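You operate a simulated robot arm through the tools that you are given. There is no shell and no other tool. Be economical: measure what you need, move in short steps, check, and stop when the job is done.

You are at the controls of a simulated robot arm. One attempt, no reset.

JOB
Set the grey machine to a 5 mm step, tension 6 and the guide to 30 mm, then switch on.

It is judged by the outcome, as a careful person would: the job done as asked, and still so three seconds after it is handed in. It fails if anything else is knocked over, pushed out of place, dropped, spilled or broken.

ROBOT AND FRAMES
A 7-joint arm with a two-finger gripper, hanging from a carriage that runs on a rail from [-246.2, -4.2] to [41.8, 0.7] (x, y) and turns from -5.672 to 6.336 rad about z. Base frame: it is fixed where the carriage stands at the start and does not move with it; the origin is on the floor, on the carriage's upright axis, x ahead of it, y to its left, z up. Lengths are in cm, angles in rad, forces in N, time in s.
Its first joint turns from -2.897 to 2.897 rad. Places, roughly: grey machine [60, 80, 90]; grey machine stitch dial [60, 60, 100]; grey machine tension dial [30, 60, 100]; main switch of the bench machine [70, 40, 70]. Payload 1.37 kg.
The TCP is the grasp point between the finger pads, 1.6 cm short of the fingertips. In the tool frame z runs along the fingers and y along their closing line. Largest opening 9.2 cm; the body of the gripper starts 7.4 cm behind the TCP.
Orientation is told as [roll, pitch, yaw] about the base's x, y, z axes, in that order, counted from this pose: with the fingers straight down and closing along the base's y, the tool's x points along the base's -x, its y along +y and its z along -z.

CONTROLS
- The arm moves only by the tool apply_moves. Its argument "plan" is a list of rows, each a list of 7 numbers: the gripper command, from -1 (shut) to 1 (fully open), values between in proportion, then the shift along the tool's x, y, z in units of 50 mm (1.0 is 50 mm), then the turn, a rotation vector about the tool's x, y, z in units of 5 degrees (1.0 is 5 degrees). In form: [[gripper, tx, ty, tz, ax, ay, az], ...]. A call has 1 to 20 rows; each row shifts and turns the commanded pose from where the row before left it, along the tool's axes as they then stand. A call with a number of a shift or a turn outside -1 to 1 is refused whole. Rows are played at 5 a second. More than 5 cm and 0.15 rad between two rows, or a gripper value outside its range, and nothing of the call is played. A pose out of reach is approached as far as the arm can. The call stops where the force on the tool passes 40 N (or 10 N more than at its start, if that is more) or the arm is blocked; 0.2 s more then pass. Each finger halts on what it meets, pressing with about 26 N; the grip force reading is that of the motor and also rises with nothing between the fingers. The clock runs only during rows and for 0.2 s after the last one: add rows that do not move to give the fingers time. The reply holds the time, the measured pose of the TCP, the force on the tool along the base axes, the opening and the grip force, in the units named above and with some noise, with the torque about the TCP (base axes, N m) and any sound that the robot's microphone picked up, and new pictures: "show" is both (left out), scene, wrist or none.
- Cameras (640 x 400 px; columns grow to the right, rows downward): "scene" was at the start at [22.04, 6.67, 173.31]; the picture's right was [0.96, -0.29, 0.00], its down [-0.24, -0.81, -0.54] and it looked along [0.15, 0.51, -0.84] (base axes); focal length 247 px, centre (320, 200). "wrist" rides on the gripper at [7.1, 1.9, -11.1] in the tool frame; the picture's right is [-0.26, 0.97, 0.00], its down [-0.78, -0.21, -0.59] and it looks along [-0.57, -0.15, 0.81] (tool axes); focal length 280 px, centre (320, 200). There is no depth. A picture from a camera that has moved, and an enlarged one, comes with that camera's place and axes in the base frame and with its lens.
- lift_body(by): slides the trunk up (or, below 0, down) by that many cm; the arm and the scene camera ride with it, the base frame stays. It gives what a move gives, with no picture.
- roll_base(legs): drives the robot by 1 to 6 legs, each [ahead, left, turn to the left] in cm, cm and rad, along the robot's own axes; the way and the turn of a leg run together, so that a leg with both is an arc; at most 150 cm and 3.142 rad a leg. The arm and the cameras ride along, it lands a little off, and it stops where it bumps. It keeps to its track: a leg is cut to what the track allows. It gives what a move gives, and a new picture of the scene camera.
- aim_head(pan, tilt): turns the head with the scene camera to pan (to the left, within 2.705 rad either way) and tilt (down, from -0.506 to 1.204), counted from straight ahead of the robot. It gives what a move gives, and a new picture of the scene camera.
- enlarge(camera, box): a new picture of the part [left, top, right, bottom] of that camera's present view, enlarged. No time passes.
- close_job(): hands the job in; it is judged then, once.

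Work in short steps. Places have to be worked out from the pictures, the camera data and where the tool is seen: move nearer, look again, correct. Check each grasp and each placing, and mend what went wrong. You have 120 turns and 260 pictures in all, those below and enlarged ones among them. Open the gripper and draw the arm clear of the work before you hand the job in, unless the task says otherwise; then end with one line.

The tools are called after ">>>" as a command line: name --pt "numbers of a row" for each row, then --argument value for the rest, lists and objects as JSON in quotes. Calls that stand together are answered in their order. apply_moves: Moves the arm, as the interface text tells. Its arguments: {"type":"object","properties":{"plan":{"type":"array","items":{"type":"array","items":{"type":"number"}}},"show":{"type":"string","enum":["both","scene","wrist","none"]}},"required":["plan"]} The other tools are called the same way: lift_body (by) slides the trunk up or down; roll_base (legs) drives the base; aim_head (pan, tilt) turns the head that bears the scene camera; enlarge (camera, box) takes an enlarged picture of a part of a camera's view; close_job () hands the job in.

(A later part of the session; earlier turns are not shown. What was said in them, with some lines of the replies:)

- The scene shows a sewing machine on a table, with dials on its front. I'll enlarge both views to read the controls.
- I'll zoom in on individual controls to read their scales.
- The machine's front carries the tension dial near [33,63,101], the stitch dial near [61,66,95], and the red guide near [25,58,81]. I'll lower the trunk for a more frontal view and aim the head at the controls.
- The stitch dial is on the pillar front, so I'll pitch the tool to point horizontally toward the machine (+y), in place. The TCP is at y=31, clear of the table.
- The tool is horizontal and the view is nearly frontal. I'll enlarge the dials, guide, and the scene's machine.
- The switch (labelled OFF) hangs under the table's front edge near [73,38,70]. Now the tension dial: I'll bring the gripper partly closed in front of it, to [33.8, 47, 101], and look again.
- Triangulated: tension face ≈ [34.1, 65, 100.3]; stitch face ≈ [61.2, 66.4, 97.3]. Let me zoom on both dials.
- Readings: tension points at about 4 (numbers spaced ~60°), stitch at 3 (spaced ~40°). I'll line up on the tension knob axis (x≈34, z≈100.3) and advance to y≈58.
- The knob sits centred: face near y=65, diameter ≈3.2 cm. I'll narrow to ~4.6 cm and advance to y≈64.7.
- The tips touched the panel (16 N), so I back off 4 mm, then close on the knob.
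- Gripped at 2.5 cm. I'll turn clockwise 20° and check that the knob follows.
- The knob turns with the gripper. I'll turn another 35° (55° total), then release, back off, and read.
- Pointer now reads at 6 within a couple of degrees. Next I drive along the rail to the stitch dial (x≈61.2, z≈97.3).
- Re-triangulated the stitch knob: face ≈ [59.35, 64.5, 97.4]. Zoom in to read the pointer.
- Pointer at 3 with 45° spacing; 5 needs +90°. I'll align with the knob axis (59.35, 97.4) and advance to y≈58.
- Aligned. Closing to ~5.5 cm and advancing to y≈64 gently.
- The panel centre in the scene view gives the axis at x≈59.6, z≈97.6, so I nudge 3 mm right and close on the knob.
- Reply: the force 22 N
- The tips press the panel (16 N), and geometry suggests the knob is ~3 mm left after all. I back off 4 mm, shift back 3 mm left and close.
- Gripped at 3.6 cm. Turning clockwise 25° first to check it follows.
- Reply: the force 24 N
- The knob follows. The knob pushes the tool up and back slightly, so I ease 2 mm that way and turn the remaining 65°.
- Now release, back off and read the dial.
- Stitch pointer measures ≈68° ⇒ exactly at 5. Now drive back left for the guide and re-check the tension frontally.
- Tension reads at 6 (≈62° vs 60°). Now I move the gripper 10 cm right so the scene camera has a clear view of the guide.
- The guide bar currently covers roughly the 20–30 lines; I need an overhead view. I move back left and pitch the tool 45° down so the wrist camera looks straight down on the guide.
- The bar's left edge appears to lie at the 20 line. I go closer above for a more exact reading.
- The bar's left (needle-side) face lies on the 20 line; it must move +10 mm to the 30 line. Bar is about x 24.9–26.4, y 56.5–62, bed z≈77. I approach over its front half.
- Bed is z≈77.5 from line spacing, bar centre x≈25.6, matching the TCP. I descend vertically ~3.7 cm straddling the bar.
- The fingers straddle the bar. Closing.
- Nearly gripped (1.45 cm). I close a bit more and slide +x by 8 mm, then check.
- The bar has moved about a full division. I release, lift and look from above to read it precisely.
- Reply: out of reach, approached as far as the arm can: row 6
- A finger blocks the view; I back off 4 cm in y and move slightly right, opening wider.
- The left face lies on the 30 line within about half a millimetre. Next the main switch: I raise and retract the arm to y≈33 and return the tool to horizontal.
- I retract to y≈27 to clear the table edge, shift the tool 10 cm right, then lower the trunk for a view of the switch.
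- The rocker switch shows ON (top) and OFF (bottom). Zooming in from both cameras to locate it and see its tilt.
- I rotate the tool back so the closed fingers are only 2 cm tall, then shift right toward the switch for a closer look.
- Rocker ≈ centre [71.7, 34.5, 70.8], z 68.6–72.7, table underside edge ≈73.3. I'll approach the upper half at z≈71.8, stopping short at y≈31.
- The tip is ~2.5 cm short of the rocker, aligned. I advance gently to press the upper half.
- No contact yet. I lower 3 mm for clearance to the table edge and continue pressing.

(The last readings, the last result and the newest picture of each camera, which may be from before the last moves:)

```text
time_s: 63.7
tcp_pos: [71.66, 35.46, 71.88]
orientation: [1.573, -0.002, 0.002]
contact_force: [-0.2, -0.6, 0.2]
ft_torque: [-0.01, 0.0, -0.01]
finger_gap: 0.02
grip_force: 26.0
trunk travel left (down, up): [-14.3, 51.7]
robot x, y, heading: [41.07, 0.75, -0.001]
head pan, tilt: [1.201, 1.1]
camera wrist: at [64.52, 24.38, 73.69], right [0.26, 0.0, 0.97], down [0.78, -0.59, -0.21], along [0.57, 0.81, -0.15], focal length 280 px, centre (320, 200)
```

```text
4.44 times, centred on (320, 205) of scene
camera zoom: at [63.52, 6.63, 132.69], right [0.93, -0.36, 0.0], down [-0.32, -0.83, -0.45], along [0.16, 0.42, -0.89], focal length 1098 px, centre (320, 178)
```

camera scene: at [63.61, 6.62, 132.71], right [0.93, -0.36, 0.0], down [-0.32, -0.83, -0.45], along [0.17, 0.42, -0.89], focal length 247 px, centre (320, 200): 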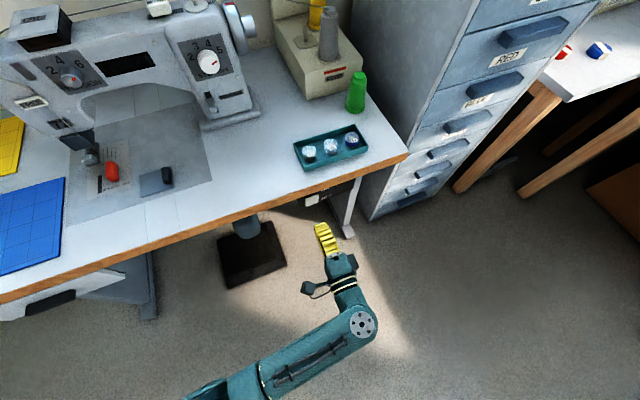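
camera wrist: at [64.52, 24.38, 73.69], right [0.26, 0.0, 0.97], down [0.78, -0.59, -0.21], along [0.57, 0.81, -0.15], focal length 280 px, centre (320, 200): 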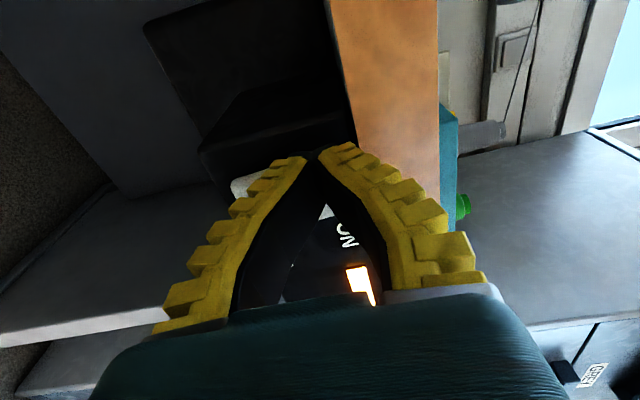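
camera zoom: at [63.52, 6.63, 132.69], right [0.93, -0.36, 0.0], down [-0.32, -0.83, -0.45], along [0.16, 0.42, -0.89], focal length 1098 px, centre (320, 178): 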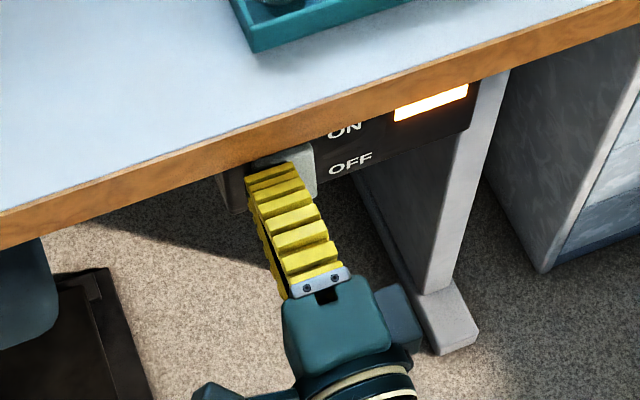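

The indicator lamp is lit: the switch is ON. I back straight off and open the gripper, then verify everything.

>>> apply_moves --pt "-1 0 0 -0.6 0 0 0" --pt "-1 0 0 -0.8 0 0 0" --pt "-0.5 0 0 -0.8 0 0 0" --pt "0.2 0 0 0 0 0 0" --pt "0.8 0 0 0 0 0 0" --show "wrist"

>>> lift_body --by 20

>>> roll_base --legs '[[-22, 0, 0]]'

>>> enlarge --camera "scene" --box '[200, 60, 420, 260]'

```text
time_s: 64.9
tcp_pos: [71.52, 24.09, 71.77]
orientation: [1.573, 0.0, 0.0]
contact_force: [-0.8, 1.2, -0.1]
ft_torque: [-0.01, -0.01, -0.03]
finger_gap: 8.36
grip_force: 0.4
trunk travel left (down, up): [-14.3, 51.7]
robot x, y, heading: [41.2, 0.96, 0.001]
head pan, tilt: [1.201, 1.1]
camera wrist: at [64.39, 13.15, 73.65], right [0.26, 0.0, 0.97], down [0.78, -0.59, -0.21], along [0.57, 0.81, -0.15], focal length 280 px, centre (320, 200)
```

wrist: 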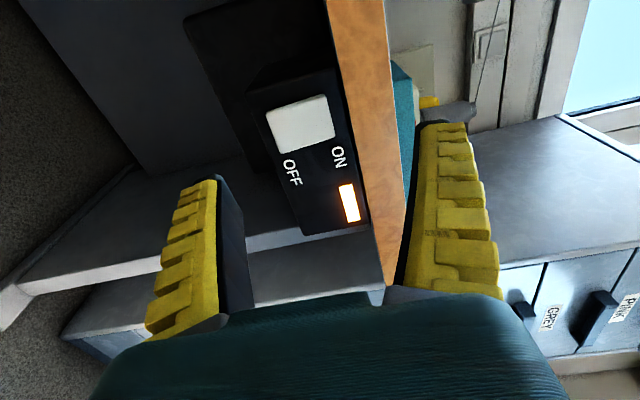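

```text
time_s: 67.1
tcp_pos: [71.62, 24.09, 91.88]
orientation: [1.573, -0.001, 0.0]
contact_force: [0.4, -0.2, 0.4]
ft_torque: [0.01, -0.01, 0.01]
finger_gap: 8.4
grip_force: 0.8
trunk travel left (down, up): [-34.3, 31.7]
robot x, y, heading: [41.09, 1.07, 0.003]
head pan, tilt: [1.201, 1.1]
```

```text
time_s: 68.8
tcp_pos: [49.52, 23.87, 91.89]
orientation: [1.574, 0.0, 0.002]
contact_force: [-0.6, -0.2, -0.3]
ft_torque: [0.01, 0.02, -0.02]
finger_gap: 8.39
grip_force: 0.5
trunk travel left (down, up): [-34.3, 31.7]
robot x, y, heading: [18.99, 0.3, -0.001]
head pan, tilt: [1.201, 1.1]
camera scene: at [41.57, 6.28, 152.69], right [0.93, -0.36, 0.0], down [-0.32, -0.83, -0.45], along [0.16, 0.42, -0.89], focal length 247 px, centre (320, 200)
```

scene: 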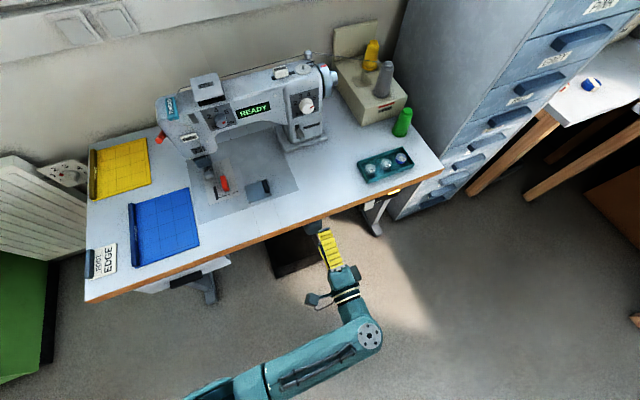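

```text
2.00 times, centred on (310, 160) of scene
camera zoom: at [41.57, 6.28, 152.69], right [0.93, -0.36, 0.0], down [-0.32, -0.83, -0.45], along [0.16, 0.42, -0.89], focal length 494 px, centre (340, 280)
```

zoom: 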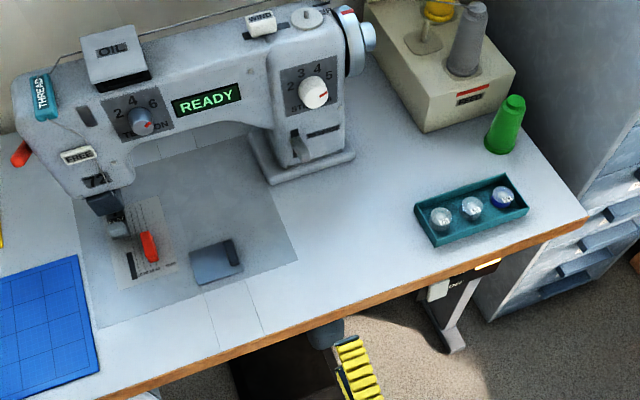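

The display shows "READY". One last close check on the dials and guide.

>>> enlarge --camera "scene" --box '[185, 90, 255, 140]'

>>> enlarge --camera "scene" --box '[190, 160, 250, 210]'

>>> enlarge --camera "scene" --box '[275, 80, 345, 140]'

```text
8.00 times, centred on (220, 115) of scene
camera zoom: at [41.57, 6.28, 152.69], right [0.93, -0.36, 0.0], down [-0.32, -0.83, -0.45], along [0.16, 0.42, -0.89], focal length 1977 px, centre (1120, 880)
```

zoom: 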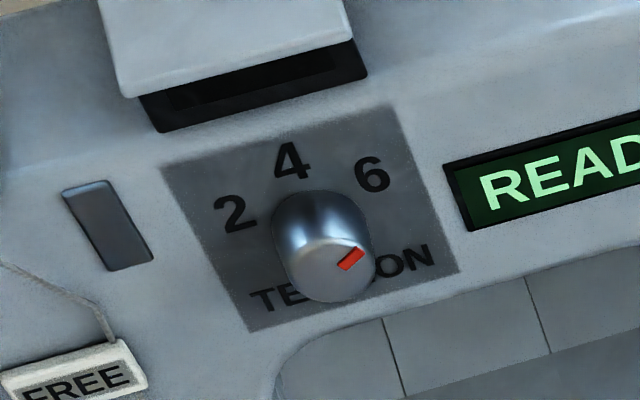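

```text
8.00 times, centred on (220, 185) of scene
camera zoom: at [41.57, 6.28, 152.69], right [0.93, -0.36, 0.0], down [-0.32, -0.83, -0.45], along [0.16, 0.42, -0.89], focal length 1977 px, centre (1120, 320)
```

zoom: 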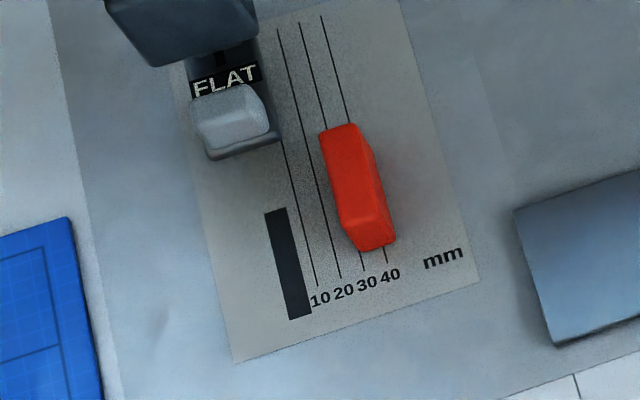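

```text
6.67 times, centred on (310, 110) of scene
camera zoom: at [41.57, 6.28, 152.69], right [0.93, -0.36, 0.0], down [-0.32, -0.83, -0.45], along [0.16, 0.42, -0.89], focal length 1647 px, centre (387, 800)
```

zoom: 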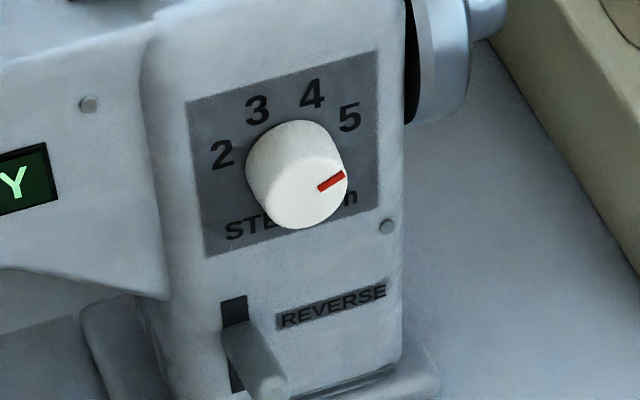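

The stitch dial reads 5, tension reads 6, the guide's face is on the 30 mm line, and the machine is on. The gripper is open and clear of the work, so I hand it in.

>>> close_job

```text
The job is handed in.
```

The grey machine is set to a 5 mm step, tension 6 and the guide at 30 mm (within about 1 mm, measured at its needle-side face), and it is switched on with the display showing READY.
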